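You operate a simulated robot arm through the tools that you are given. There is no shell and no other tool.

The job below is to be done with a simulated robot arm. You get a single attempt, and the scene is never put back.

JOB
Lower the hoop onto the green sack, clamp it and shut the lid.
Fine: hoop knob loose to slide, the slide's top at the white line, knob tight again; then the hoop clamp on, lid last. Where these are worked on the way, their far stop is far enough and under half their travel is too little: hoop knob.

The check looks at the end state, three seconds after you hand in, the way a careful person would. Anything else that was tipped, shoved, dropped, spilled or broken makes it a failure. Lids that push on must go on centred and level and be pressed home; caps that screw on are set level and turned clockwise until they are tight.

ROBOT AND FRAMES
A 6-joint arm with a two-finger gripper, fixed in place. Base frame: the origin is at the foot of the arm, x ahead of it, y to its left, z up. Readings come in cm, degrees, newtons and seconds.
Its first joint turns from -166.0 to 166.0 degrees. Payload 3.43 kg.
The tool frame sits at the grasp point between the pads (the TCP): z along the fingers, y along the line on which they close. The tips reach 2 cm beyond it. Largest opening 19 cm; the body of the gripper starts 24.8 cm behind the TCP.
Orientation is that of the tool frame in the base frame, as a unit quaternion [x, y, z, w]. With the fingers straight down and closing along the base's y, the tool's x points along the base's -x, its y along +y and its z along -z.

CONTROLS
- The arm moves only by the tool step_arm. Its argument "plan" is one flat list of numbers, 7 for each row, row after row: the shift along the base's x, y, z in cm, then the turn, a rotation vector about the base's x, y, z in degrees, then the gripper command, from -1 (fully open) to 1 (shut), values between in proportion. In form: [tx, ty, tz, rx, ry, rz, grip, tx, ty, tz, rx, ry, rz, grip, ...]. A call has 1 to 20 rows; each row shifts and turns the commanded pose from where the row before left it. A row lasts 0.2 s, in which the tool goes at most 5 cm and 8.6 degrees; a call with a longer step from one row to the next is refused whole, and so is a gripper value outside its range. A pose out of reach is approached as far as the arm can. The call stops where the force on the tool passes 40 N (or 10 N more than at its start, if that is more) or the arm is blocked; 0.2 s more then pass. Each finger travels about 4.5 cm/s and halts on what it meets, pressing with about 30 N; the grip force reading is that of the motor and also rises with nothing between the fingers. The clock runs only during rows and for 0.2 s after the last one: add rows that do not move to give the fingers time. The reply holds the time, the measured pose of the TCP, the force on the tool along the base axes, the opening and the grip force, in the units named above and with some noise, with the torque about the TCP (base axes, N m) and any sound that the robot's microphone picked up.
- Cameras (640 x 400 px; columns grow to the right, rows downward): "scene" is fixed at [40.21, -50.12, 146.94]; the picture's right is [1.00, -0.06, 0.00], its down [-0.04, -0.57, -0.82] and it looks along [0.05, 0.82, -0.57] (base axes); focal length 336 px, centre (320, 200). "wrist" rides on the gripper at [7, -0.8, -28.8] in the tool frame; the picture's right is [0.12, 0.99, 0.00], its down [-0.96, 0.12, -0.25] and it looks along [-0.25, 0.03, 0.97] (tool axes); focal length 261 px, centre (320, 200). There is no depth. A picture from a camera that has moved, and an enlarged one, comes with that camera's place and axes in the base frame and with its lens.
- grab_frame(camera): a new picture of that camera. It takes no simulated time.
- slide_trunk(by): slides the trunk up (or, below 0, down) by that many cm; the arm rides with it, the base frame stays. It gives what a move gives, with no picture.
- enlarge(camera, box): a new picture of the part [left, top, right, bottom] of that camera's present view, enlarged. It takes no simulated time.
- close_job(): hands the job in; it is judged then, once.

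Nothing tells you positions but the pictures and the camera data. Unless the task says otherwise, let go and move clear before handing in.

The tools are called after "Emit:" by a JSON object that holds its "api" and its "payload". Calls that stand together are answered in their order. step_arm: Moves the arm, as the interface text tells. Its arguments: {"type":"object","properties":{"plan":{"type":"array","items":{"type":"number"}}},"required":["plan"]} The other tools are called the same way: slide_trunk (by) slides the trunk up or down; grab_frame (camera) takes a picture; enlarge (camera, box) takes an enlarged picture of a part of a camera's view; close_job () hands the job in.

At the start:

```text
time: 0.0
tool_pos: [69.58, 18.58, 109.66]
ee_rot: [0.0, 1.0, 0.0, 0.0]
contact_force: [0.0, 0.3, 0.1]
torque: [0.01, 0.03, -0.01]
width: 18.96
grasp_force: 0.0
trunk travel left (down, up): [-12.5, 11.5]
```

scene: 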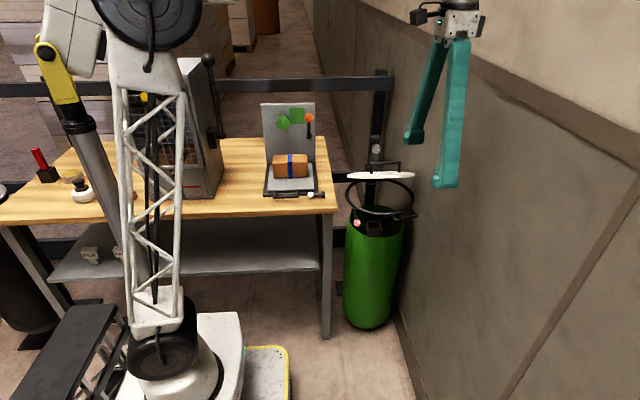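
wrist: 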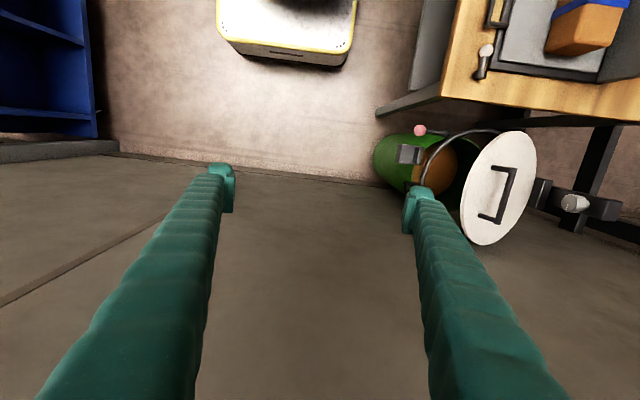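

I see a workbench on the left and, to its right, a tall green sack or drum with a black hoop over it and a raised white lid with a handle behind. A post carries knobs. I'll enlarge the views to identify the hoop knob, slide, white line, clamp and lid.

Emit:
{"api": "enlarge", "payload": {"camera": "scene", "box": [320, 130, 440, 205]}}

Emit:
{"api": "enlarge", "payload": {"camera": "scene", "box": [310, 60, 470, 340]}}

Emit:
{"api": "enlarge", "payload": {"camera": "wrist", "box": [360, 80, 640, 255]}}

Emit:
{"api": "enlarge", "payload": {"camera": "scene", "box": [240, 90, 400, 190]}}

```text
5.33 times, centred on (380, 168) of scene
camera zoom: at [40.21, -50.12, 146.94], right [1.0, -0.06, 0.0], down [-0.04, -0.57, -0.82], along [0.05, 0.82, -0.57], focal length 1790 px, centre (0, 373)
```

zoom: 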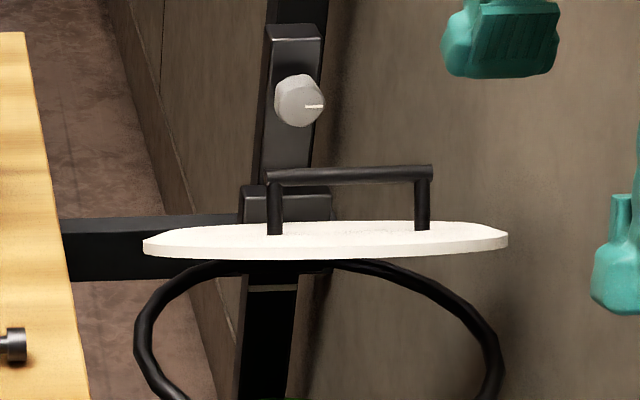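

```text
1.43 times, centred on (390, 200) of scene
camera zoom: at [40.21, -50.12, 146.94], right [1.0, -0.06, 0.0], down [-0.04, -0.57, -0.82], along [0.05, 0.82, -0.57], focal length 480 px, centre (220, 200)
```

zoom: 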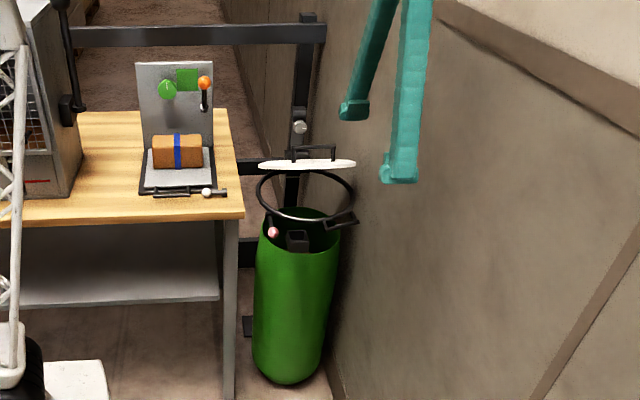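

```text
2.29 times, centred on (500, 168) of wrist
camera zoom: at [62.59, 17.63, 138.57], right [-0.12, 0.99, 0.0], down [0.96, 0.12, 0.25], along [0.25, 0.03, -0.97], focal length 596 px, centre (-91, 274)
```

zoom: 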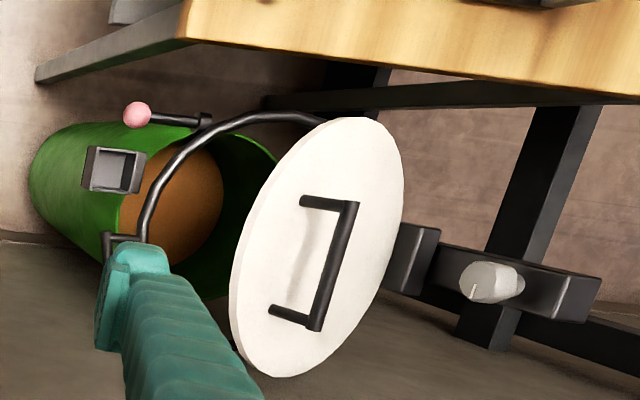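

```text
4.00 times, centred on (320, 140) of scene
camera zoom: at [40.21, -50.12, 146.94], right [1.0, -0.06, 0.0], down [-0.04, -0.57, -0.82], along [0.05, 0.82, -0.57], focal length 1343 px, centre (320, 440)
```

zoom: 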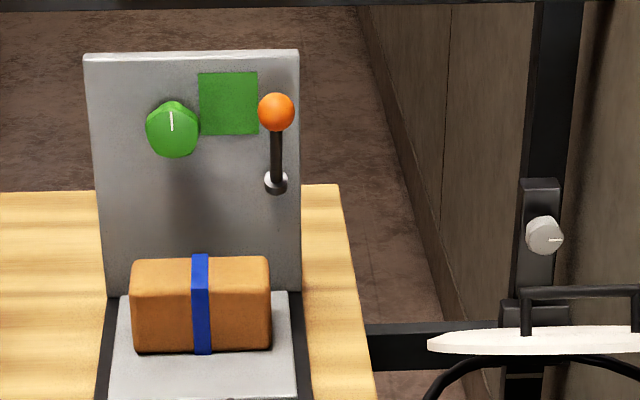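

The knob triangulates to about (70, 71, 87) and the lid centre to about (70, 58, 82). I'll tilt the tool towards +y so the wrist camera gets a close look at the mechanism.

Emit:
{"api": "step_arm", "payload": {"plan": [0, 0, 0, 8.5, 0, 0, -1, 0, 0, 0, 8.5, 0, 0, -1, 0, 0, 0, 8.5, 0, 0, -1, 0, 0, 0, 8.5, 0, 0, -1, 0, 0, 0, 8.5, 0, 0, -1, 0, 0, 0, 8.5, 0, 0, -1]}}

Emit:
{"api": "grab_frame", "payload": {"camera": "wrist"}}

Emit:
{"api": "grab_frame", "payload": {"camera": "scene"}}

```text
time: 1.4
tool_pos: [69.5, 18.56, 109.85]
ee_rot: [0.0, 0.903, 0.431, 0.001]
contact_force: [0.4, 0.4, -0.5]
torque: [-0.14, -0.05, -0.07]
width: 18.99
grasp_force: 0.1
trunk travel left (down, up): [-12.5, 11.5]
```

```text
taken
camera wrist: at [62.51, -4.39, 127.3], right [-0.12, 0.62, 0.77], down [0.96, -0.12, 0.25], along [0.25, 0.77, -0.58], focal length 261 px, centre (320, 200)
```

wrist: 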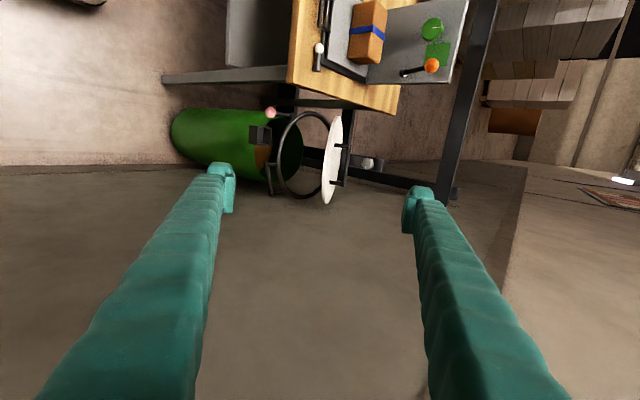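

```text
taken
```

scene: 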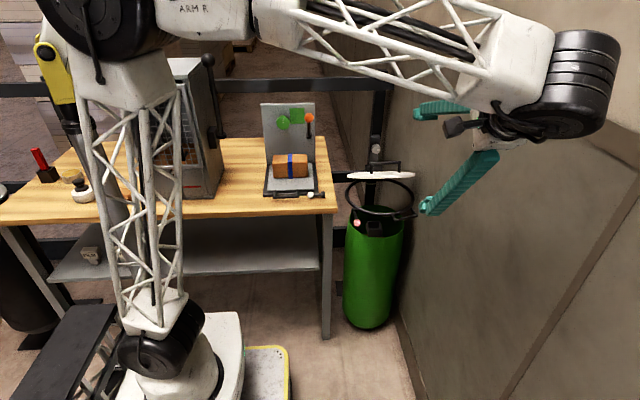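

Emit:
{"api": "enlarge", "payload": {"camera": "wrist", "box": [230, 80, 420, 220]}}

```text
2.86 times, centred on (325, 150) of wrist
camera zoom: at [62.51, -4.39, 127.3], right [-0.12, 0.62, 0.77], down [0.96, -0.12, 0.25], along [0.25, 0.77, -0.58], focal length 745 px, centre (306, 343)
```

zoom: 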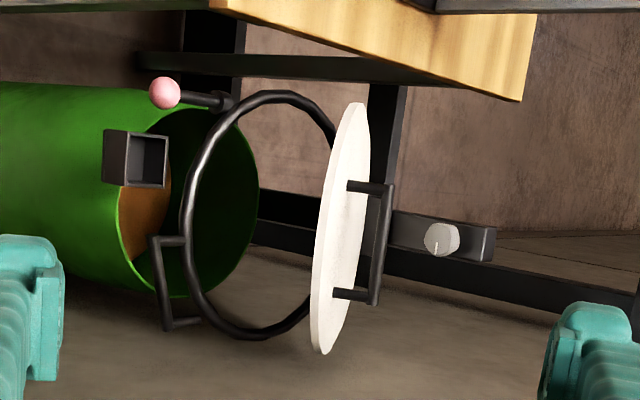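

The hoop assembly hangs above the green sack. The pink-ball lever is on the hoop's left, a U-handle is on its right, and the lid is tipped up about 26° with the knob above it at the back. I'll roll the tool so the camera sits upright, and move closer.

Emit:
{"api": "step_arm", "payload": {"plan": [0, 0, 0, 0, 6.38, -5.15, -1, 0, 0, 0, 0, 6.38, -5.15, -1, 0, 0, 0, 0, 6.38, -5.15, -1, 0, 0, 0, 0, 6.38, -5.15, -1, 0, 0, 0, 0, 6.38, -5.15, -1, 0, 0, 0, 0, 6.38, -5.15, -1, 0, 0, 0, 0, 6.38, -5.15, -1, 0, 0, 0, 0, 6.38, -5.15, -1, 0, 0, 0, 0, 6.38, -5.15, -1, 0, 0, 0, 0, 6.38, -5.15, -1, 0, 0, 0, 0, 6.38, -5.15, -1]}}

Emit:
{"api": "grab_frame", "payload": {"camera": "wrist"}}

Emit:
{"api": "grab_frame", "payload": {"camera": "scene"}}

```text
time: 3.8
tool_pos: [69.74, 18.53, 109.72]
ee_rot: [0.639, 0.636, 0.304, -0.306]
contact_force: [-0.8, -0.2, -0.5]
torque: [-0.02, -0.03, -0.01]
width: 18.99
grasp_force: 0.1
trunk travel left (down, up): [-12.5, 11.5]
```

```text
taken
camera wrist: at [68.89, 0.51, 133.38], right [0.99, 0.07, 0.09], down [0.11, -0.8, -0.59], along [0.03, 0.6, -0.8], focal length 261 px, centre (320, 200)
```

wrist: 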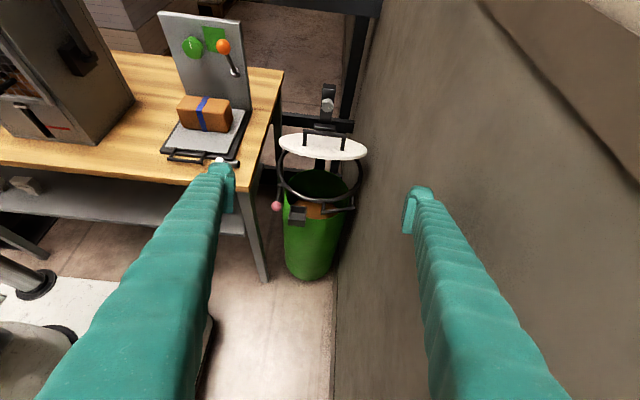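

```text
taken
```

scene: 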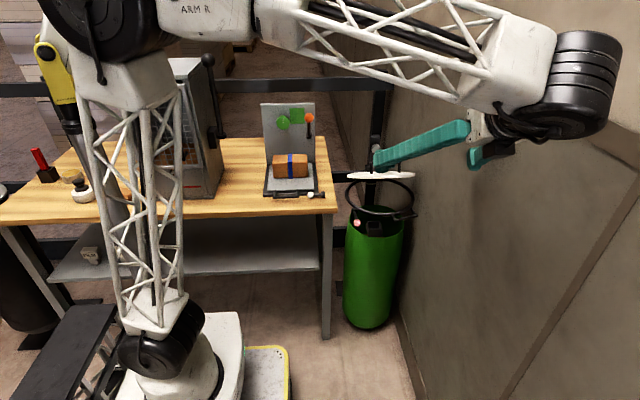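

Emit:
{"api": "enlarge", "payload": {"camera": "wrist", "box": [256, 70, 384, 150]}}

Emit:
{"api": "enlarge", "payload": {"camera": "wrist", "box": [260, 140, 372, 210]}}

```text
5.00 times, centred on (320, 110) of wrist
camera zoom: at [68.89, 0.51, 133.38], right [0.99, 0.07, 0.09], down [0.11, -0.8, -0.59], along [0.03, 0.6, -0.8], focal length 1303 px, centre (320, 650)
```

zoom: 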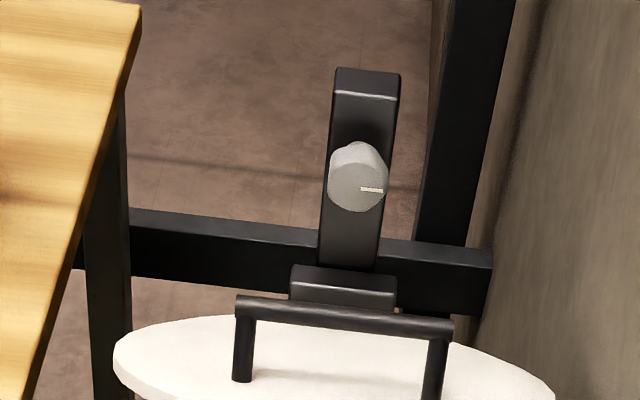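

```text
5.71 times, centred on (316, 175) of wrist
camera zoom: at [68.89, 0.51, 133.38], right [0.99, 0.07, 0.09], down [0.11, -0.8, -0.59], along [0.03, 0.6, -0.8], focal length 1489 px, centre (343, 343)
```

zoom: 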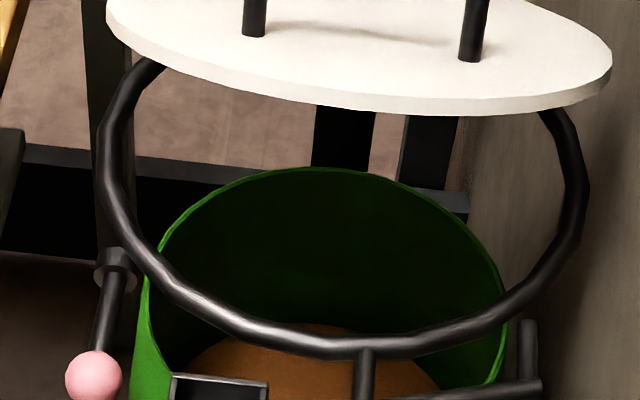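

Emit:
{"api": "enlarge", "payload": {"camera": "scene", "box": [360, 130, 400, 155]}}

Emit:
{"api": "enlarge", "payload": {"camera": "scene", "box": [352, 155, 400, 215]}}

Emit:
{"api": "enlarge", "payload": {"camera": "wrist", "box": [308, 78, 348, 103]}}

Emit:
{"api": "enlarge", "payload": {"camera": "wrist", "box": [260, 180, 372, 250]}}

```text
16.00 times, centred on (380, 142) of scene
camera zoom: at [40.21, -50.12, 146.94], right [1.0, -0.06, 0.0], down [-0.04, -0.57, -0.82], along [0.05, 0.82, -0.57], focal length 5370 px, centre (-640, 1120)
```

zoom: 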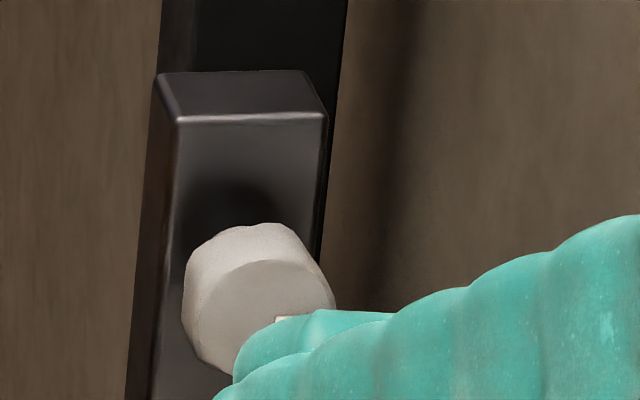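

```text
6.67 times, centred on (376, 185) of scene
camera zoom: at [40.21, -50.12, 146.94], right [1.0, -0.06, 0.0], down [-0.04, -0.57, -0.82], along [0.05, 0.82, -0.57], focal length 2238 px, centre (-53, 300)
```

zoom: 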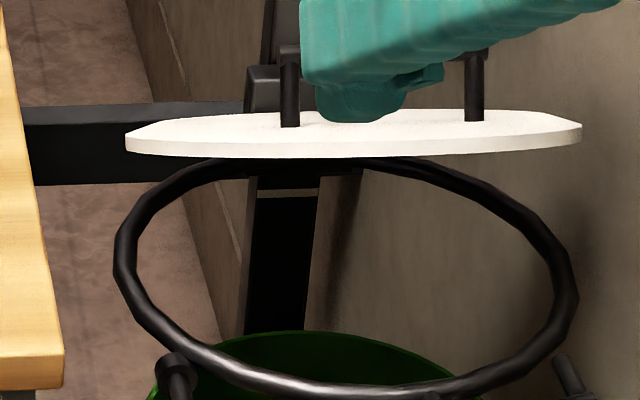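

```text
16.00 times, centred on (328, 90) of wrist
camera zoom: at [68.89, 0.51, 133.38], right [0.99, 0.07, 0.09], down [0.11, -0.8, -0.59], along [0.03, 0.6, -0.8], focal length 4170 px, centre (192, 1952)
```

zoom: 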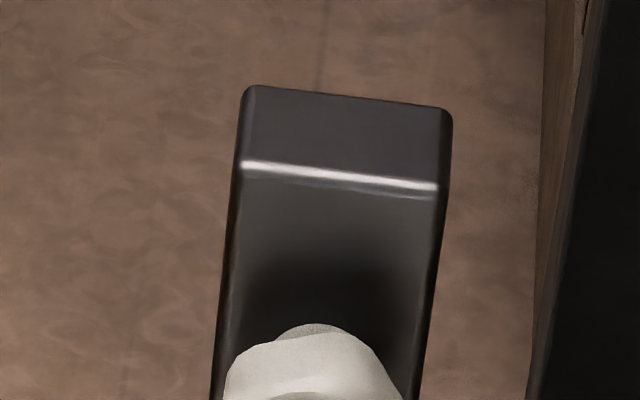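

```text
5.71 times, centred on (316, 215) of wrist
camera zoom: at [68.89, 0.51, 133.38], right [0.99, 0.07, 0.09], down [0.11, -0.8, -0.59], along [0.03, 0.6, -0.8], focal length 1489 px, centre (343, 114)
```

zoom: 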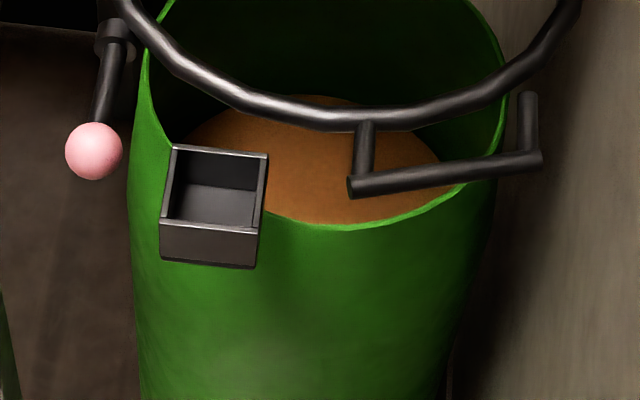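

The slide is the box on the rail, with its top at z of about 79.5. The white line is on the rail at about z = 69, the hoop ring at about z = 74, and the sack rim at about z = 63. Before touching the knob I want a top-down view to pin down the y positions.

Emit:
{"api": "step_arm", "payload": {"plan": [0, 4.4, 0, -8.5, 0, 0, -1, 0, 4.4, 0, -8.5, 0, 0, -1, 0, 4.4, 0, -8.5, 0, 0, -1, 0, 4.4, 0, -8.5, 0, 0, -1, 0, 4.4, 0, -8.5, 0, 0, -1, 0, 4.4, 0, -8.5, 0, 0, -1]}}

Emit:
{"api": "grab_frame", "payload": {"camera": "wrist"}}

Emit:
{"api": "grab_frame", "payload": {"camera": "scene"}}

```text
time: 5.2
tool_pos: [69.34, 45.32, 109.7]
ee_rot: [0.708, 0.706, 0.0, 0.002]
contact_force: [-3.9, 5.2, 0.9]
torque: [-1.14, -1.15, 0.0]
width: 19.0
grasp_force: 0.1
trunk travel left (down, up): [-12.5, 11.5]
```

```text
taken
camera wrist: at [68.48, 52.36, 138.62], right [0.99, 0.12, 0.0], down [0.11, -0.96, 0.25], along [0.03, -0.25, -0.97], focal length 261 px, centre (320, 200)
```

wrist: 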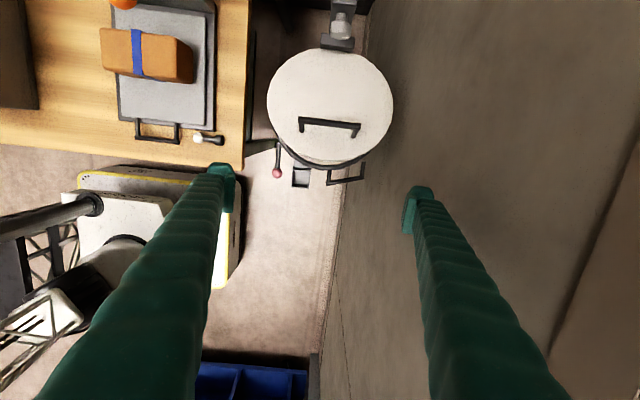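

```text
taken
```

scene: 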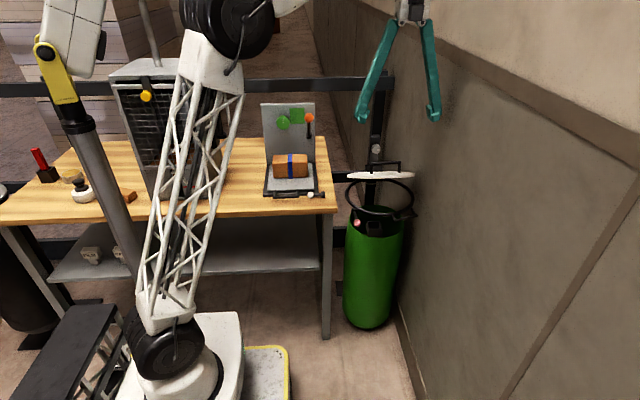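

Emit:
{"api": "enlarge", "payload": {"camera": "wrist", "box": [256, 0, 416, 100]}}

Emit:
{"api": "enlarge", "payload": {"camera": "wrist", "box": [250, 40, 410, 140]}}

Emit:
{"api": "enlarge", "payload": {"camera": "wrist", "box": [240, 110, 400, 210]}}

```text
4.00 times, centred on (336, 50) of wrist
camera zoom: at [68.48, 52.36, 138.62], right [0.99, 0.12, 0.0], down [0.11, -0.96, 0.25], along [0.03, -0.25, -0.97], focal length 1043 px, centre (256, 800)
```

zoom: 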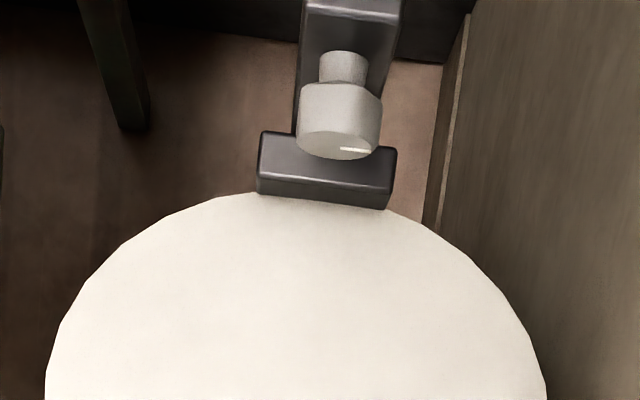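

```text
4.00 times, centred on (330, 90) of wrist
camera zoom: at [68.48, 52.36, 138.62], right [0.99, 0.12, 0.0], down [0.11, -0.96, 0.25], along [0.03, -0.25, -0.97], focal length 1043 px, centre (280, 640)
```

zoom: 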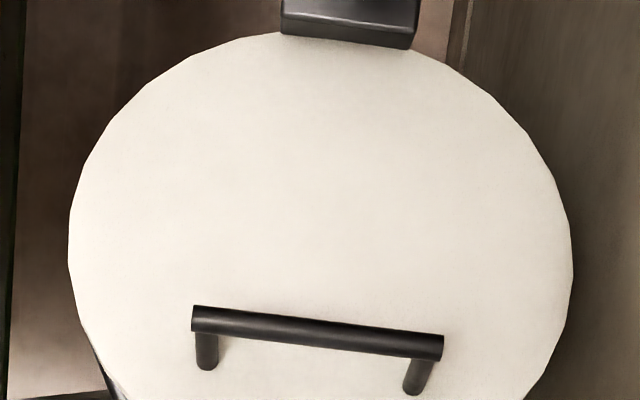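

```text
4.00 times, centred on (320, 160) of wrist
camera zoom: at [68.48, 52.36, 138.62], right [0.99, 0.12, 0.0], down [0.11, -0.96, 0.25], along [0.03, -0.25, -0.97], focal length 1043 px, centre (320, 360)
```

zoom: 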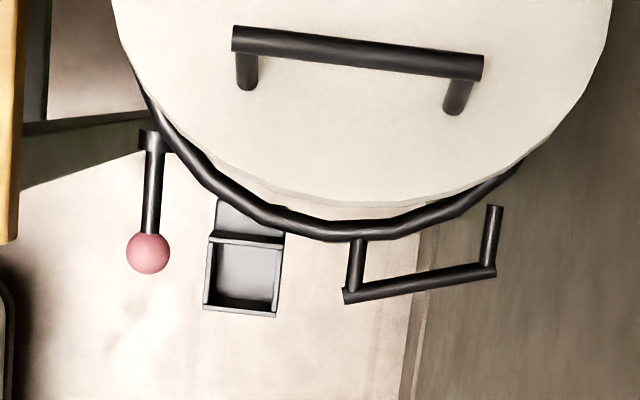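

This top-down view helps a lot. I now take the knob face to be at (70.0, 68.8, 87.7) on a short stem, the column front at y = 72.4, and the slide box top at z = 79.1. The pink ball lever is at (59, 41, 74). I'll zoom in on the lever, box and lid hinge.

Emit:
{"api": "enlarge", "payload": {"camera": "wrist", "box": [264, 130, 312, 190]}}

Emit:
{"api": "enlarge", "payload": {"camera": "wrist", "box": [310, 145, 374, 185]}}

Emit:
{"api": "enlarge", "payload": {"camera": "scene", "box": [336, 190, 432, 250]}}

Emit:
{"api": "enlarge", "payload": {"camera": "scene", "box": [352, 140, 416, 180]}}

```text
6.67 times, centred on (288, 160) of wrist
camera zoom: at [68.48, 52.36, 138.62], right [0.99, 0.12, 0.0], down [0.11, -0.96, 0.25], along [0.03, -0.25, -0.97], focal length 1738 px, centre (533, 467)
```

zoom: 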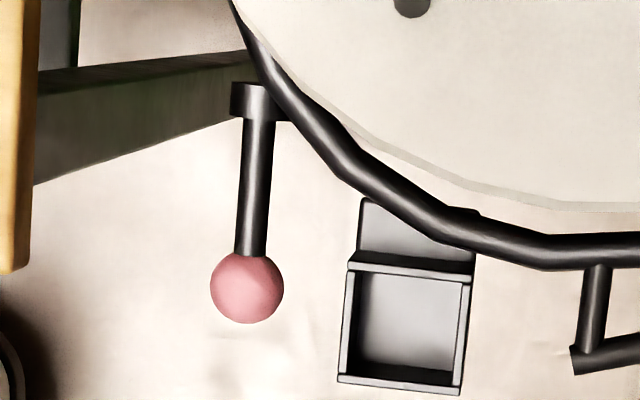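

```text
10.00 times, centred on (342, 165) of wrist
camera zoom: at [68.48, 52.36, 138.62], right [0.99, 0.12, 0.0], down [0.11, -0.96, 0.25], along [0.03, -0.25, -0.97], focal length 2606 px, centre (100, 550)
```

zoom: 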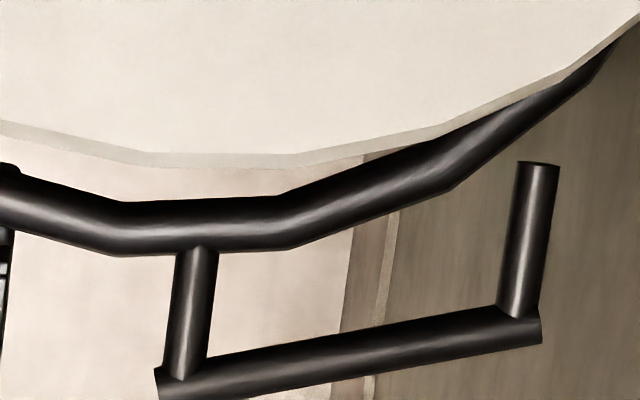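

```text
6.67 times, centred on (384, 220) of scene
camera zoom: at [40.21, -50.12, 146.94], right [1.0, -0.06, 0.0], down [-0.04, -0.57, -0.82], along [0.05, 0.82, -0.57], focal length 2238 px, centre (-107, 67)
```

zoom: 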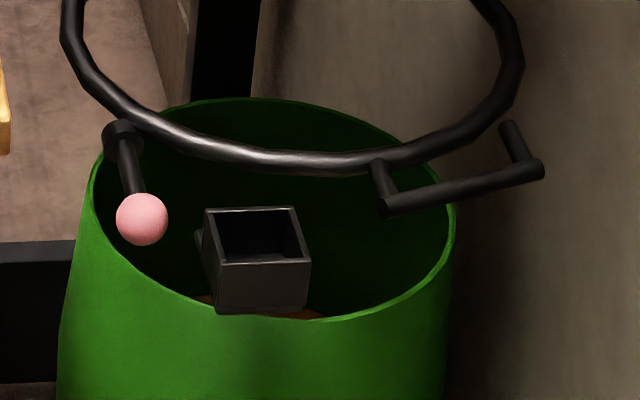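

```text
10.00 times, centred on (384, 160) of scene
camera zoom: at [40.21, -50.12, 146.94], right [1.0, -0.06, 0.0], down [-0.04, -0.57, -0.82], along [0.05, 0.82, -0.57], focal length 3357 px, centre (-320, 600)
```

zoom: 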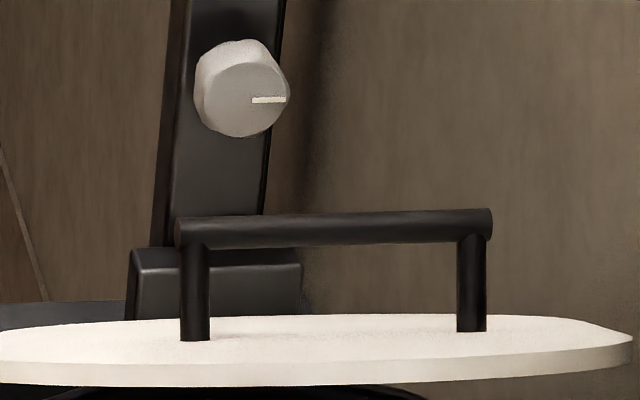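

The lid is tipped up about 27°. Its front edge is at (y 48, z 88) and its handle at (y 54, z 90), so the knob has to be approached from above at a slant of about 40°. I'll move to a pre-grasp point with the fingers partly closed.

Emit:
{"api": "step_arm", "payload": {"plan": [0.1, 2.4, 0, 8.33, 0, 0, 0.2, 0.1, 2.4, 0, 8.33, 0, 0, 0.2, 0.1, 2.4, 0, 8.33, 0, 0, 0.2, 0.1, 2.4, 0, 8.33, 0, 0, 0.2, 0.1, 2.4, 0, 8.33, 0, 0, 0.2, 0.1, 2.4, 0, 8.33, 0, 0, 0.2, 0, 0, -3.0, 0, 0, 0, 0.2, 0, 0, -3.0, 0, 0, 0, 0.2, 0, 0, -3.0, 0, 0, 0, 0.2, 0, 0, -3.0, 0, 0, 0, 0.2, 0, 0, 0, 0, 0, 0, 0.2]}}

Emit:
{"api": "grab_frame", "payload": {"camera": "wrist"}}

Emit:
{"api": "grab_frame", "payload": {"camera": "scene"}}

```text
time: 7.6
tool_pos: [70.19, 59.37, 97.61]
ee_rot: [0.642, 0.64, 0.298, -0.3]
contact_force: [0.0, -0.7, 0.3]
torque: [0.01, -0.01, -0.02]
width: 7.6
grasp_force: 0.0
trunk travel left (down, up): [-12.5, 11.5]
```

```text
taken
camera wrist: at [69.46, 41.74, 121.6], right [0.99, 0.08, 0.09], down [0.11, -0.81, -0.58], along [0.03, 0.58, -0.81], focal length 261 px, centre (320, 200)
```

wrist: 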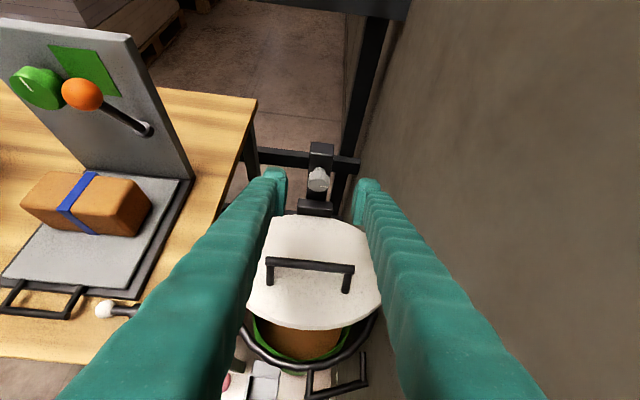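

```text
taken
```

scene: 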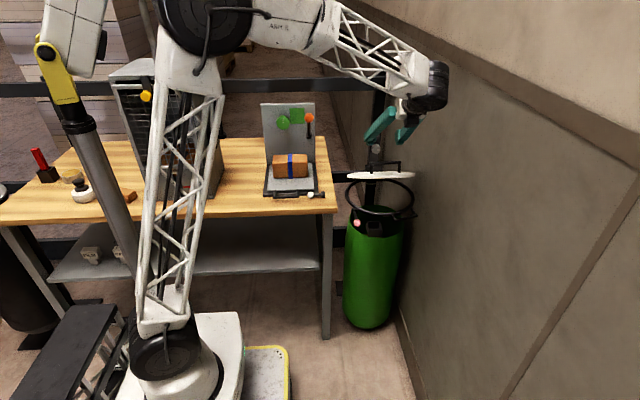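

Emit:
{"api": "enlarge", "payload": {"camera": "wrist", "box": [288, 145, 352, 185]}}

Emit:
{"api": "enlarge", "payload": {"camera": "scene", "box": [352, 90, 448, 150]}}

```text
10.00 times, centred on (320, 165) of wrist
camera zoom: at [69.46, 41.74, 121.6], right [0.99, 0.08, 0.09], down [0.11, -0.81, -0.58], along [0.03, 0.58, -0.81], focal length 2606 px, centre (320, 550)
```

zoom: 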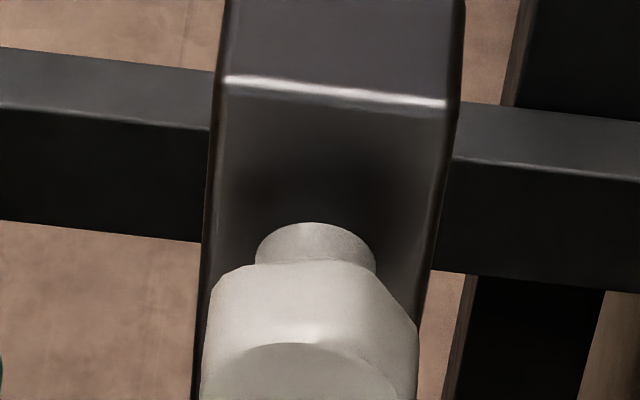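

```text
6.67 times, centred on (400, 120) of scene
camera zoom: at [40.21, -50.12, 146.94], right [1.0, -0.06, 0.0], down [-0.04, -0.57, -0.82], along [0.05, 0.82, -0.57], focal length 2238 px, centre (-213, 733)
```

zoom: 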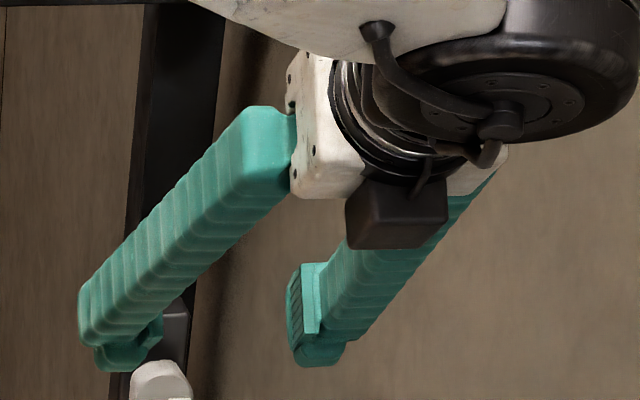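

Emit:
{"api": "enlarge", "payload": {"camera": "wrist", "box": [288, 160, 352, 200]}}

```text
10.00 times, centred on (320, 180) of wrist
camera zoom: at [69.46, 41.74, 121.6], right [0.99, 0.08, 0.09], down [0.11, -0.81, -0.58], along [0.03, 0.58, -0.81], focal length 2606 px, centre (320, 400)
```

zoom: 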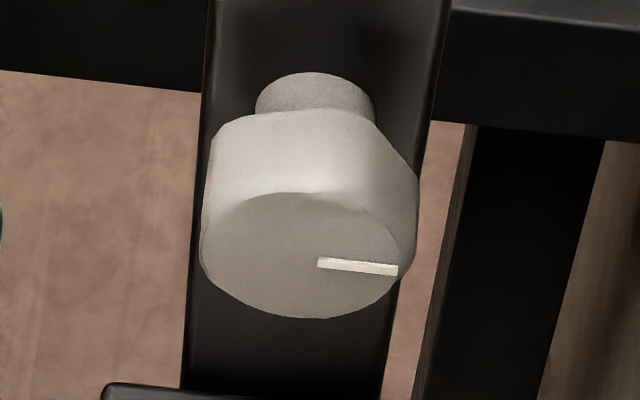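

The knob face refines to (70.05, 68.9, 87.5) with a radius of about 1.75. I'll move in with open fingers, stopping short of the column front.

Emit:
{"api": "step_arm", "payload": {"plan": [-0.03, 1.97, -2.02, 0, 0, 0, 0.2, -0.03, 1.97, -2.02, 0, 0, 0, 0.2, -0.03, 1.97, -2.02, 0, 0, 0, 0.2, -0.03, 1.97, -2.02, 0, 0, 0, 0.2, -0.02, 1.95, -2.02, 0, 0, 0, 0.2, 0, 0, 0, 0, 0, 0, 0.2]}}

Emit:
{"api": "grab_frame", "payload": {"camera": "wrist"}}

Emit:
{"api": "enlarge", "payload": {"camera": "wrist", "box": [272, 140, 368, 200]}}

Emit:
{"api": "enlarge", "payload": {"camera": "scene", "box": [336, 110, 432, 170]}}

```text
time: 9.0
tool_pos: [70.0, 69.24, 87.49]
ee_rot: [0.641, 0.64, 0.298, -0.301]
contact_force: [-0.2, 0.2, -1.0]
torque: [0.0, 0.01, 0.03]
width: 7.59
grasp_force: 0.1
trunk travel left (down, up): [-12.5, 11.5]
```

```text
taken
camera wrist: at [69.31, 51.56, 111.5], right [0.99, 0.08, 0.09], down [0.11, -0.81, -0.58], along [0.03, 0.59, -0.81], focal length 261 px, centre (320, 200)
```

wrist: 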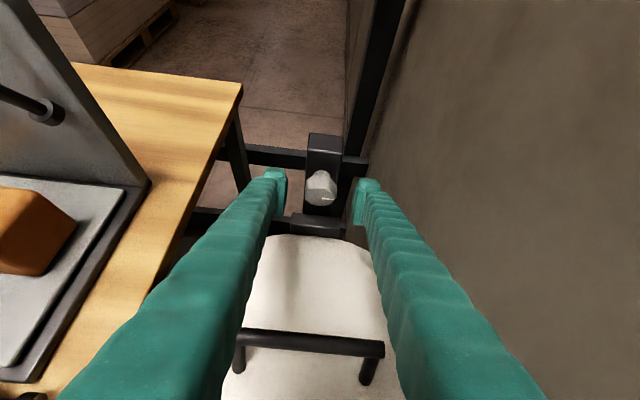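

```text
6.67 times, centred on (320, 170) of wrist
camera zoom: at [69.31, 51.56, 111.5], right [0.99, 0.08, 0.09], down [0.11, -0.81, -0.58], along [0.03, 0.59, -0.81], focal length 1738 px, centre (320, 400)
```

zoom: 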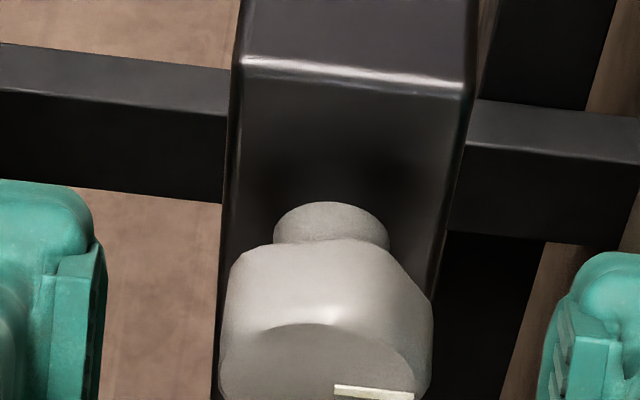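

```text
6.67 times, centred on (384, 140) of scene
camera zoom: at [40.21, -50.12, 146.94], right [1.0, -0.06, 0.0], down [-0.04, -0.57, -0.82], along [0.05, 0.82, -0.57], focal length 2238 px, centre (-107, 600)
```

zoom: 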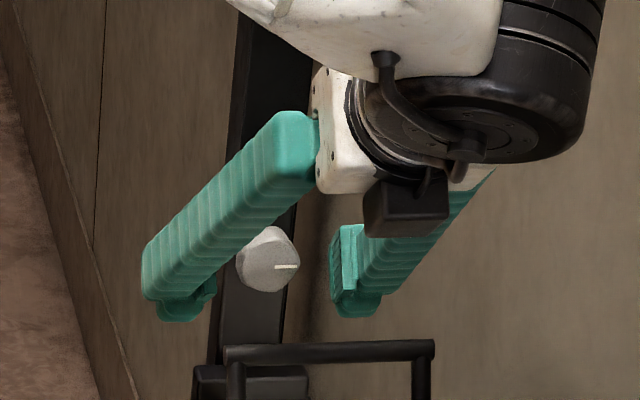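

The fingers straddle the knob well. I'll close on it now.

Emit:
{"api": "step_arm", "payload": {"plan": [0, 0, 0, 0, 0, 0, 1, 0, 0, 0, 0, 0, 0, 1, 0, 0, 0, 0, 0, 0, 1, 0, 0, 0, 0, 0, 0, 1, 0, 0, 0, 0, 0, 0, 1]}}

Emit:
{"api": "enlarge", "payload": {"camera": "wrist", "box": [272, 150, 368, 210]}}

```text
time: 10.2
tool_pos: [70.08, 69.12, 87.5]
ee_rot: [0.641, 0.64, 0.298, -0.3]
contact_force: [-4.4, -1.5, -0.6]
torque: [0.02, -0.03, 0.06]
width: 3.67
grasp_force: 45.1
trunk travel left (down, up): [-12.5, 11.5]
```

```text
6.67 times, centred on (320, 180) of wrist
camera zoom: at [69.27, 51.57, 111.51], right [0.99, 0.08, 0.09], down [0.11, -0.81, -0.58], along [0.03, 0.58, -0.81], focal length 1738 px, centre (320, 333)
```

zoom: 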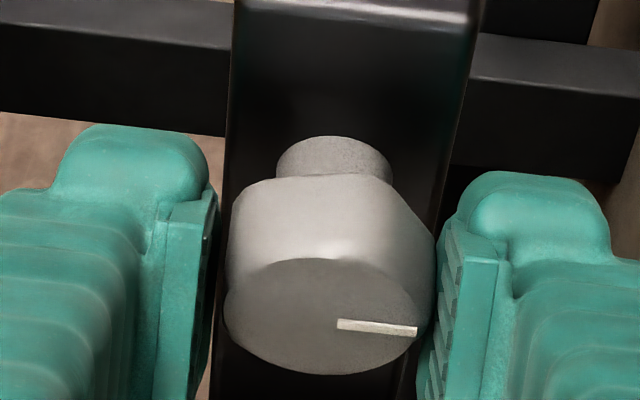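

Gripped at 3.67 cm. I'll try a first 24° counterclockwise turn, which is negative rotation about base y, and watch the torque and the pointer.

Emit:
{"api": "step_arm", "payload": {"plan": [0, 0, 0, 0, -6, 0, 1, 0, 0, 0, 0, -6, 0, 1, 0, 0, 0, 0, -6, 0, 1, 0, 0, 0, 0, -6, 0, 1]}}

Emit:
{"api": "enlarge", "payload": {"camera": "wrist", "box": [272, 150, 368, 210]}}

Emit:
{"api": "enlarge", "payload": {"camera": "scene", "box": [336, 110, 432, 170]}}

```text
time: 11.2
tool_pos: [70.29, 69.15, 87.53]
ee_rot: [0.566, 0.688, 0.426, -0.159]
contact_force: [7.8, 2.2, -5.7]
torque: [-0.07, 0.01, -0.22]
width: 3.67
grasp_force: 44.9
trunk travel left (down, up): [-12.5, 11.5]
```

```text
6.67 times, centred on (320, 180) of wrist
camera zoom: at [59.76, 51.57, 109.15], right [0.87, 0.08, 0.49], down [0.34, -0.81, -0.48], along [0.36, 0.58, -0.73], focal length 1738 px, centre (320, 333)
```

zoom: 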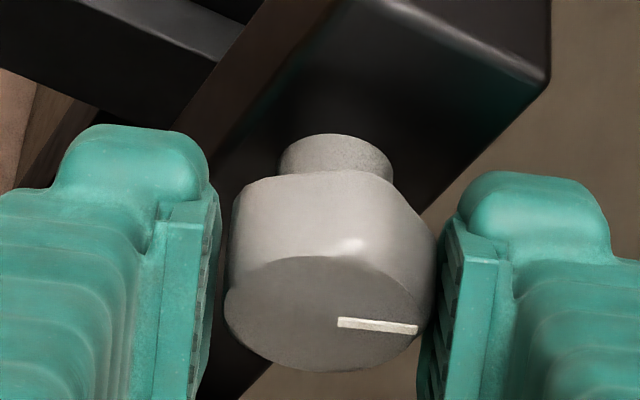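

```text
6.67 times, centred on (384, 140) of scene
camera zoom: at [40.21, -50.12, 146.94], right [1.0, -0.06, 0.0], down [-0.04, -0.57, -0.82], along [0.05, 0.82, -0.57], focal length 2238 px, centre (-107, 600)
```

zoom: 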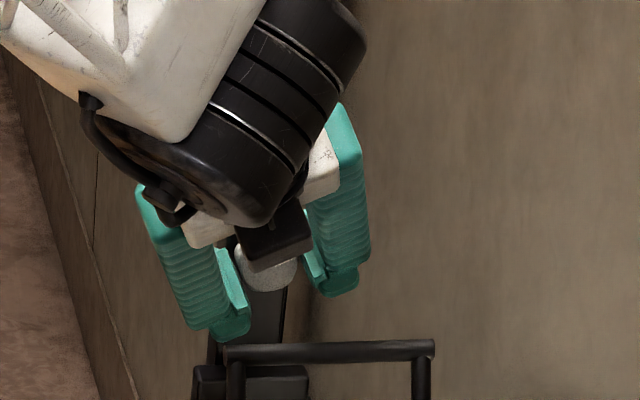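

The knob follows freely counterclockwise. I'll continue the turn.

Emit:
{"api": "step_arm", "payload": {"plan": [0, 0, 0, 0, -6, 0, 1, 0, 0, 0, 0, -6, 0, 1, 0, 0, 0, 0, -6, 0, 1, 0, 0, 0, 0, -6, 0, 1, 0, 0, 0, 0, -6, 0, 1]}}

Emit:
{"api": "grab_frame", "payload": {"camera": "wrist"}}

Emit:
{"api": "grab_frame", "payload": {"camera": "scene"}}

```text
time: 12.2
tool_pos: [70.27, 69.25, 87.71]
ee_rot: [0.48, 0.703, 0.523, -0.031]
contact_force: [33.8, -12.9, -1.5]
torque: [-0.43, 0.14, -1.11]
width: 3.66
grasp_force: 45.1
trunk travel left (down, up): [-12.5, 11.5]
stopped in row 4: the force on the tool passed its limit at 43 N (the readings are from after the stop); the commanded pose is now the measured one
```

```text
taken
camera wrist: at [52.83, 51.54, 103.99], right [0.64, 0.07, 0.77], down [0.48, -0.81, -0.33], along [0.6, 0.58, -0.55], focal length 261 px, centre (320, 200)
```

wrist: 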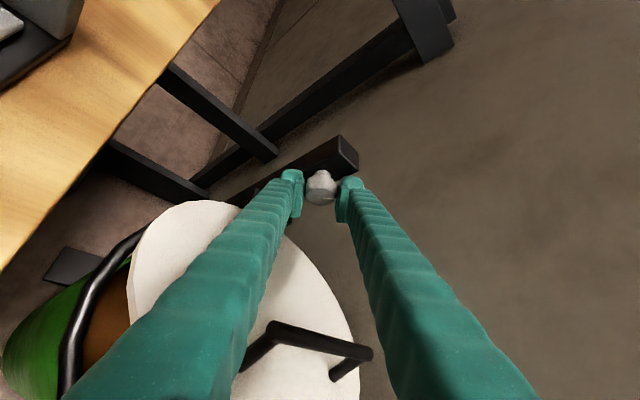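

```text
taken
```

scene: 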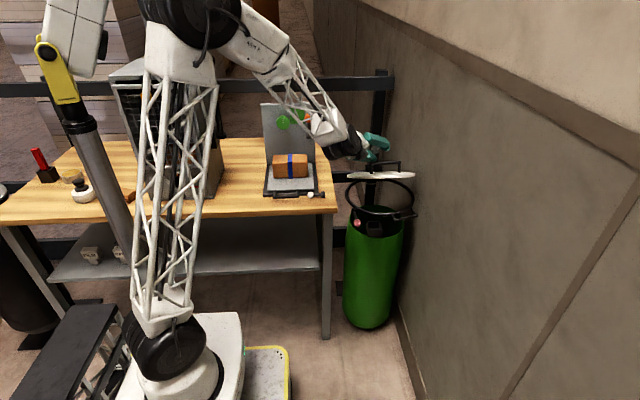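

The stop came from lateral contact at about y = 72.5. A fingertip corner is catching the column edge, and the knob itself shows no torque. I'll open, back off 0.8 cm in y and look at the knob's mark.

Emit:
{"api": "step_arm", "payload": {"plan": [0, 0, 0, 0, 0, 0, 0.4, 0, 0, 0, 0, 0, 0, 0.4, 0, 0, 0, 0, 0, 0, 0.4, 0, -0.4, 0, 0, 0, 0, 0.4, 0, -0.4, 0, 0, 0, 0, 0.4]}}

Emit:
{"api": "enlarge", "payload": {"camera": "wrist", "box": [272, 150, 368, 210]}}

Emit:
{"api": "enlarge", "payload": {"camera": "scene", "box": [336, 110, 432, 170]}}

```text
time: 13.4
tool_pos: [69.93, 68.51, 87.66]
ee_rot: [0.477, 0.705, 0.523, -0.032]
contact_force: [0.9, 0.0, 0.1]
torque: [0.01, 0.01, -0.02]
width: 5.72
grasp_force: 0.0
trunk travel left (down, up): [-12.5, 11.5]
```

```text
6.67 times, centred on (320, 180) of wrist
camera zoom: at [52.48, 50.91, 104.02], right [0.64, 0.07, 0.77], down [0.49, -0.81, -0.33], along [0.59, 0.59, -0.55], focal length 1738 px, centre (320, 333)
```

zoom: 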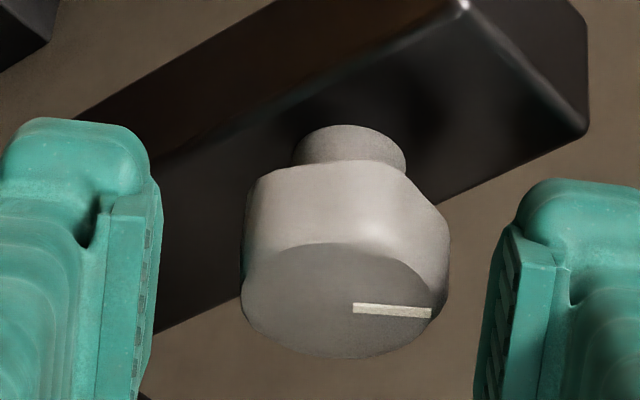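

```text
6.67 times, centred on (384, 140) of scene
camera zoom: at [40.21, -50.12, 146.94], right [1.0, -0.06, 0.0], down [-0.04, -0.57, -0.82], along [0.05, 0.82, -0.57], focal length 2238 px, centre (-107, 600)
```

zoom: 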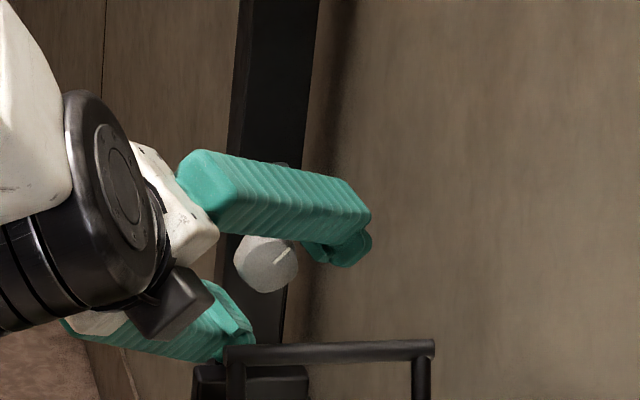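

The knob is now turned about 45° and staying put. I'll re-centre slightly, re-grip and keep turning.

Emit:
{"api": "step_arm", "payload": {"plan": [0.25, 0, 0.2, 0, 0, 0, 0.4, 0, 0, 0, 0, 0, 0, 1, 0, 0, 0, 0, 0, 0, 1, 0, 0, 0, 0, 0, 0, 1, 0, 0, 0, 0, 0, 0, 1]}}

Emit:
{"api": "enlarge", "payload": {"camera": "wrist", "box": [272, 150, 368, 210]}}

```text
time: 14.6
tool_pos: [70.19, 68.58, 87.78]
ee_rot: [0.478, 0.706, 0.522, -0.033]
contact_force: [-6.4, -3.4, -3.8]
torque: [0.02, 0.01, 0.06]
width: 3.7
grasp_force: 44.6
trunk travel left (down, up): [-12.5, 11.5]
```

```text
6.67 times, centred on (320, 180) of wrist
camera zoom: at [52.73, 50.89, 104.17], right [0.64, 0.07, 0.77], down [0.49, -0.81, -0.33], along [0.59, 0.59, -0.55], focal length 1738 px, centre (320, 333)
```

zoom: 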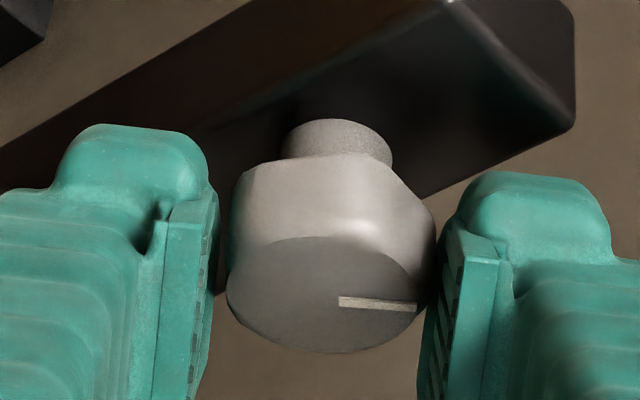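

Emit:
{"api": "step_arm", "payload": {"plan": [0, 0, 0, 0, -5, 0, 1, 0, 0, 0, 0, -5, 0, 1, 0, 0, 0, 0, -5, 0, 1, 0, 0, 0, 0, -5, 0, 1, 0, 0, 0, 0, -5, 0, 1]}}

Emit:
{"api": "grab_frame", "payload": {"camera": "wrist"}}

Emit:
{"api": "grab_frame", "payload": {"camera": "scene"}}

```text
time: 15.8
tool_pos: [71.4, 67.42, 87.44]
ee_rot: [0.348, 0.703, 0.611, 0.11]
contact_force: [-10.0, 21.8, -33.4]
torque: [-4.67, 2.33, -0.36]
width: 3.45
grasp_force: 44.9
out of reach, approached as far as the arm can: row 5
trunk travel left (down, up): [-12.5, 11.5]
stopped in row 5: the force on the tool passed its limit at 55 N (the readings are from after the stop); the commanded pose is now the measured one
```

```text
taken
camera wrist: at [49.15, 49.28, 95.36], right [0.26, 0.09, 0.96], down [0.6, -0.79, -0.09], along [0.75, 0.6, -0.26], focal length 261 px, centre (320, 200)
```

wrist: 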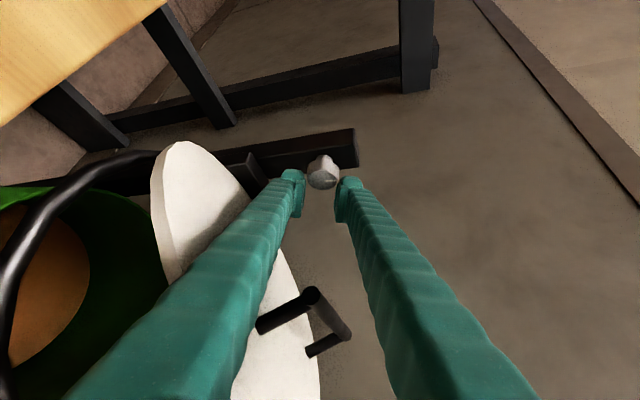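

```text
taken
```

scene: 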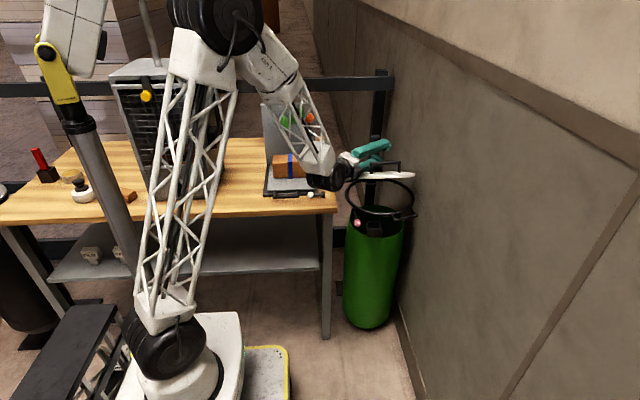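

Emit:
{"api": "enlarge", "payload": {"camera": "wrist", "box": [272, 140, 368, 200]}}

Emit:
{"api": "enlarge", "payload": {"camera": "scene", "box": [304, 120, 432, 200]}}

```text
6.67 times, centred on (320, 170) of wrist
camera zoom: at [49.15, 49.28, 95.36], right [0.26, 0.09, 0.96], down [0.6, -0.79, -0.09], along [0.75, 0.6, -0.26], focal length 1738 px, centre (320, 400)
```

zoom: 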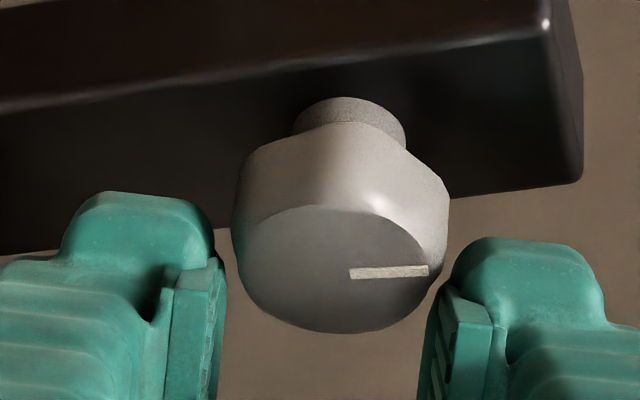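

```text
5.00 times, centred on (368, 160) of scene
camera zoom: at [40.21, -50.12, 146.94], right [1.0, -0.06, 0.0], down [-0.04, -0.57, -0.82], along [0.05, 0.82, -0.57], focal length 1678 px, centre (80, 400)
```

zoom: 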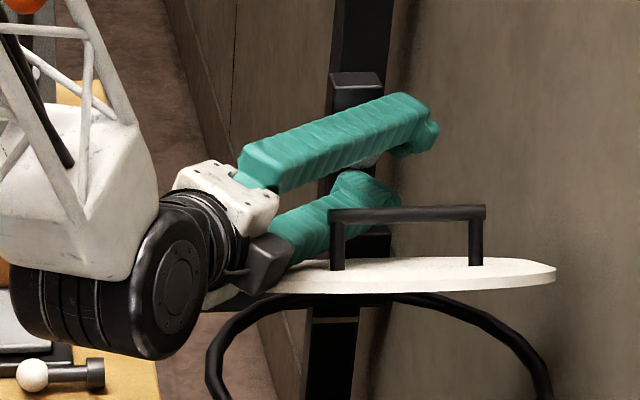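

The knob has turned to roughly 75° with a little slip, and the arm hit its reach limit in this tilted posture. I'll release, back straight out and roll back to neutral for another bite.

Emit:
{"api": "step_arm", "payload": {"plan": [0, 0, 0, 0, 0, 0, 0.4, 0, 0, 0, 0, 0, 0, 0.4, 0, 0, 0, 0, 0, 0, 0.4, -1.16, -1.56, 0.6, 0, 0, 0, 0.4, -1.16, -1.56, 0.8, 0, 0, 0, 0.4, -1.16, -1.56, 1.0, 0, 0, 0, 0.4]}}

Emit:
{"api": "enlarge", "payload": {"camera": "scene", "box": [304, 120, 432, 200]}}

```text
time: 17.2
tool_pos: [67.75, 62.76, 90.23]
ee_rot: [0.348, 0.701, 0.612, 0.111]
contact_force: [0.5, 0.1, -0.8]
torque: [0.06, -0.06, -0.02]
width: 5.68
grasp_force: 0.0
trunk travel left (down, up): [-12.5, 11.5]
```

```text
5.00 times, centred on (368, 160) of scene
camera zoom: at [40.21, -50.12, 146.94], right [1.0, -0.06, 0.0], down [-0.04, -0.57, -0.82], along [0.05, 0.82, -0.57], focal length 1678 px, centre (80, 400)
```

zoom: 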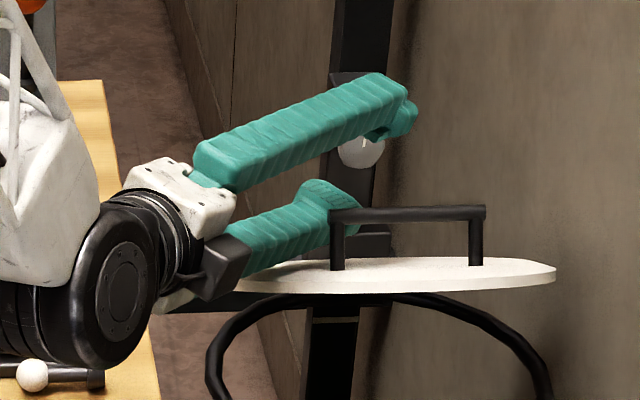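

Emit:
{"api": "step_arm", "payload": {"plan": [0, -1.4, 2.9, 0, 0, 0, 0.4, 0, -1.4, 2.9, 0, 0, 0, 0.4, 0.3, 0, 0, 0, 7.8, 0, 0.4, 0.3, 0, 0, 0, 7.8, 0, 0.4, 0.3, 0, 0, 0, 7.8, 0, 0.4, 0.3, 0, 0, 0, 7.8, 0, 0.4, 0.3, 0, 0, 0, 7.8, 0, 0.4, 0.3, 0, 0, 0, 7.8, 0, 0.4, 0.3, 0, 0, 0, 7.8, 0, 0.4, 0.3, 0, 0, 0, 7.8, 0, 0.4, 0, 0, 0, 0, 7.8, 0, 0.4]}}

Emit:
{"api": "enlarge", "payload": {"camera": "wrist", "box": [272, 150, 368, 210]}}

Emit:
{"api": "enlarge", "payload": {"camera": "scene", "box": [352, 110, 480, 190]}}

Emit:
{"api": "grab_frame", "payload": {"camera": "scene"}}

```text
time: 19.6
tool_pos: [70.08, 60.02, 96.23]
ee_rot: [0.637, 0.637, 0.301, -0.312]
contact_force: [-0.5, 0.4, 0.5]
torque: [-0.15, -0.1, -0.14]
width: 5.72
grasp_force: 0.0
trunk travel left (down, up): [-12.5, 11.5]
```

```text
6.67 times, centred on (320, 180) of wrist
camera zoom: at [69.78, 41.79, 119.78], right [0.99, 0.08, 0.08], down [0.11, -0.79, -0.6], along [0.01, 0.6, -0.8], focal length 1738 px, centre (320, 333)
```

zoom: 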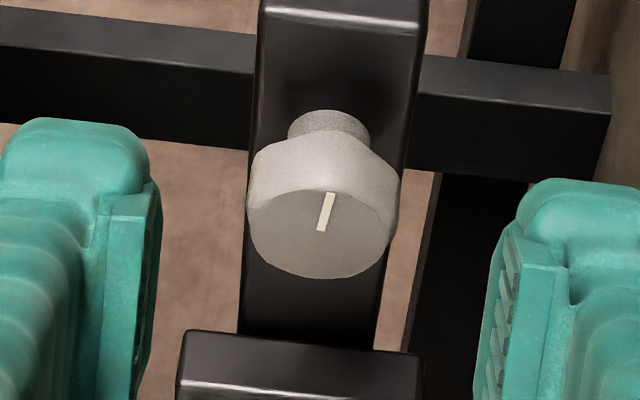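

```text
5.00 times, centred on (416, 150) of scene
camera zoom: at [40.21, -50.12, 146.94], right [1.0, -0.06, 0.0], down [-0.04, -0.57, -0.82], along [0.05, 0.82, -0.57], focal length 1678 px, centre (-160, 450)
```

zoom: 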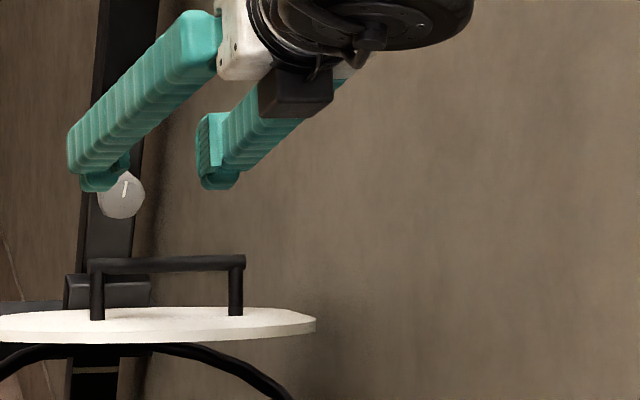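

```text
taken
```

scene: 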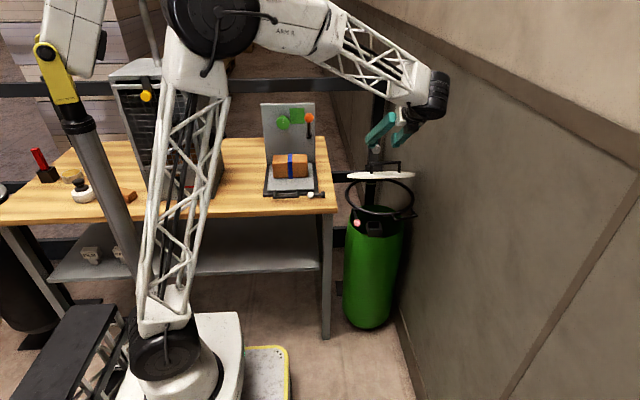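

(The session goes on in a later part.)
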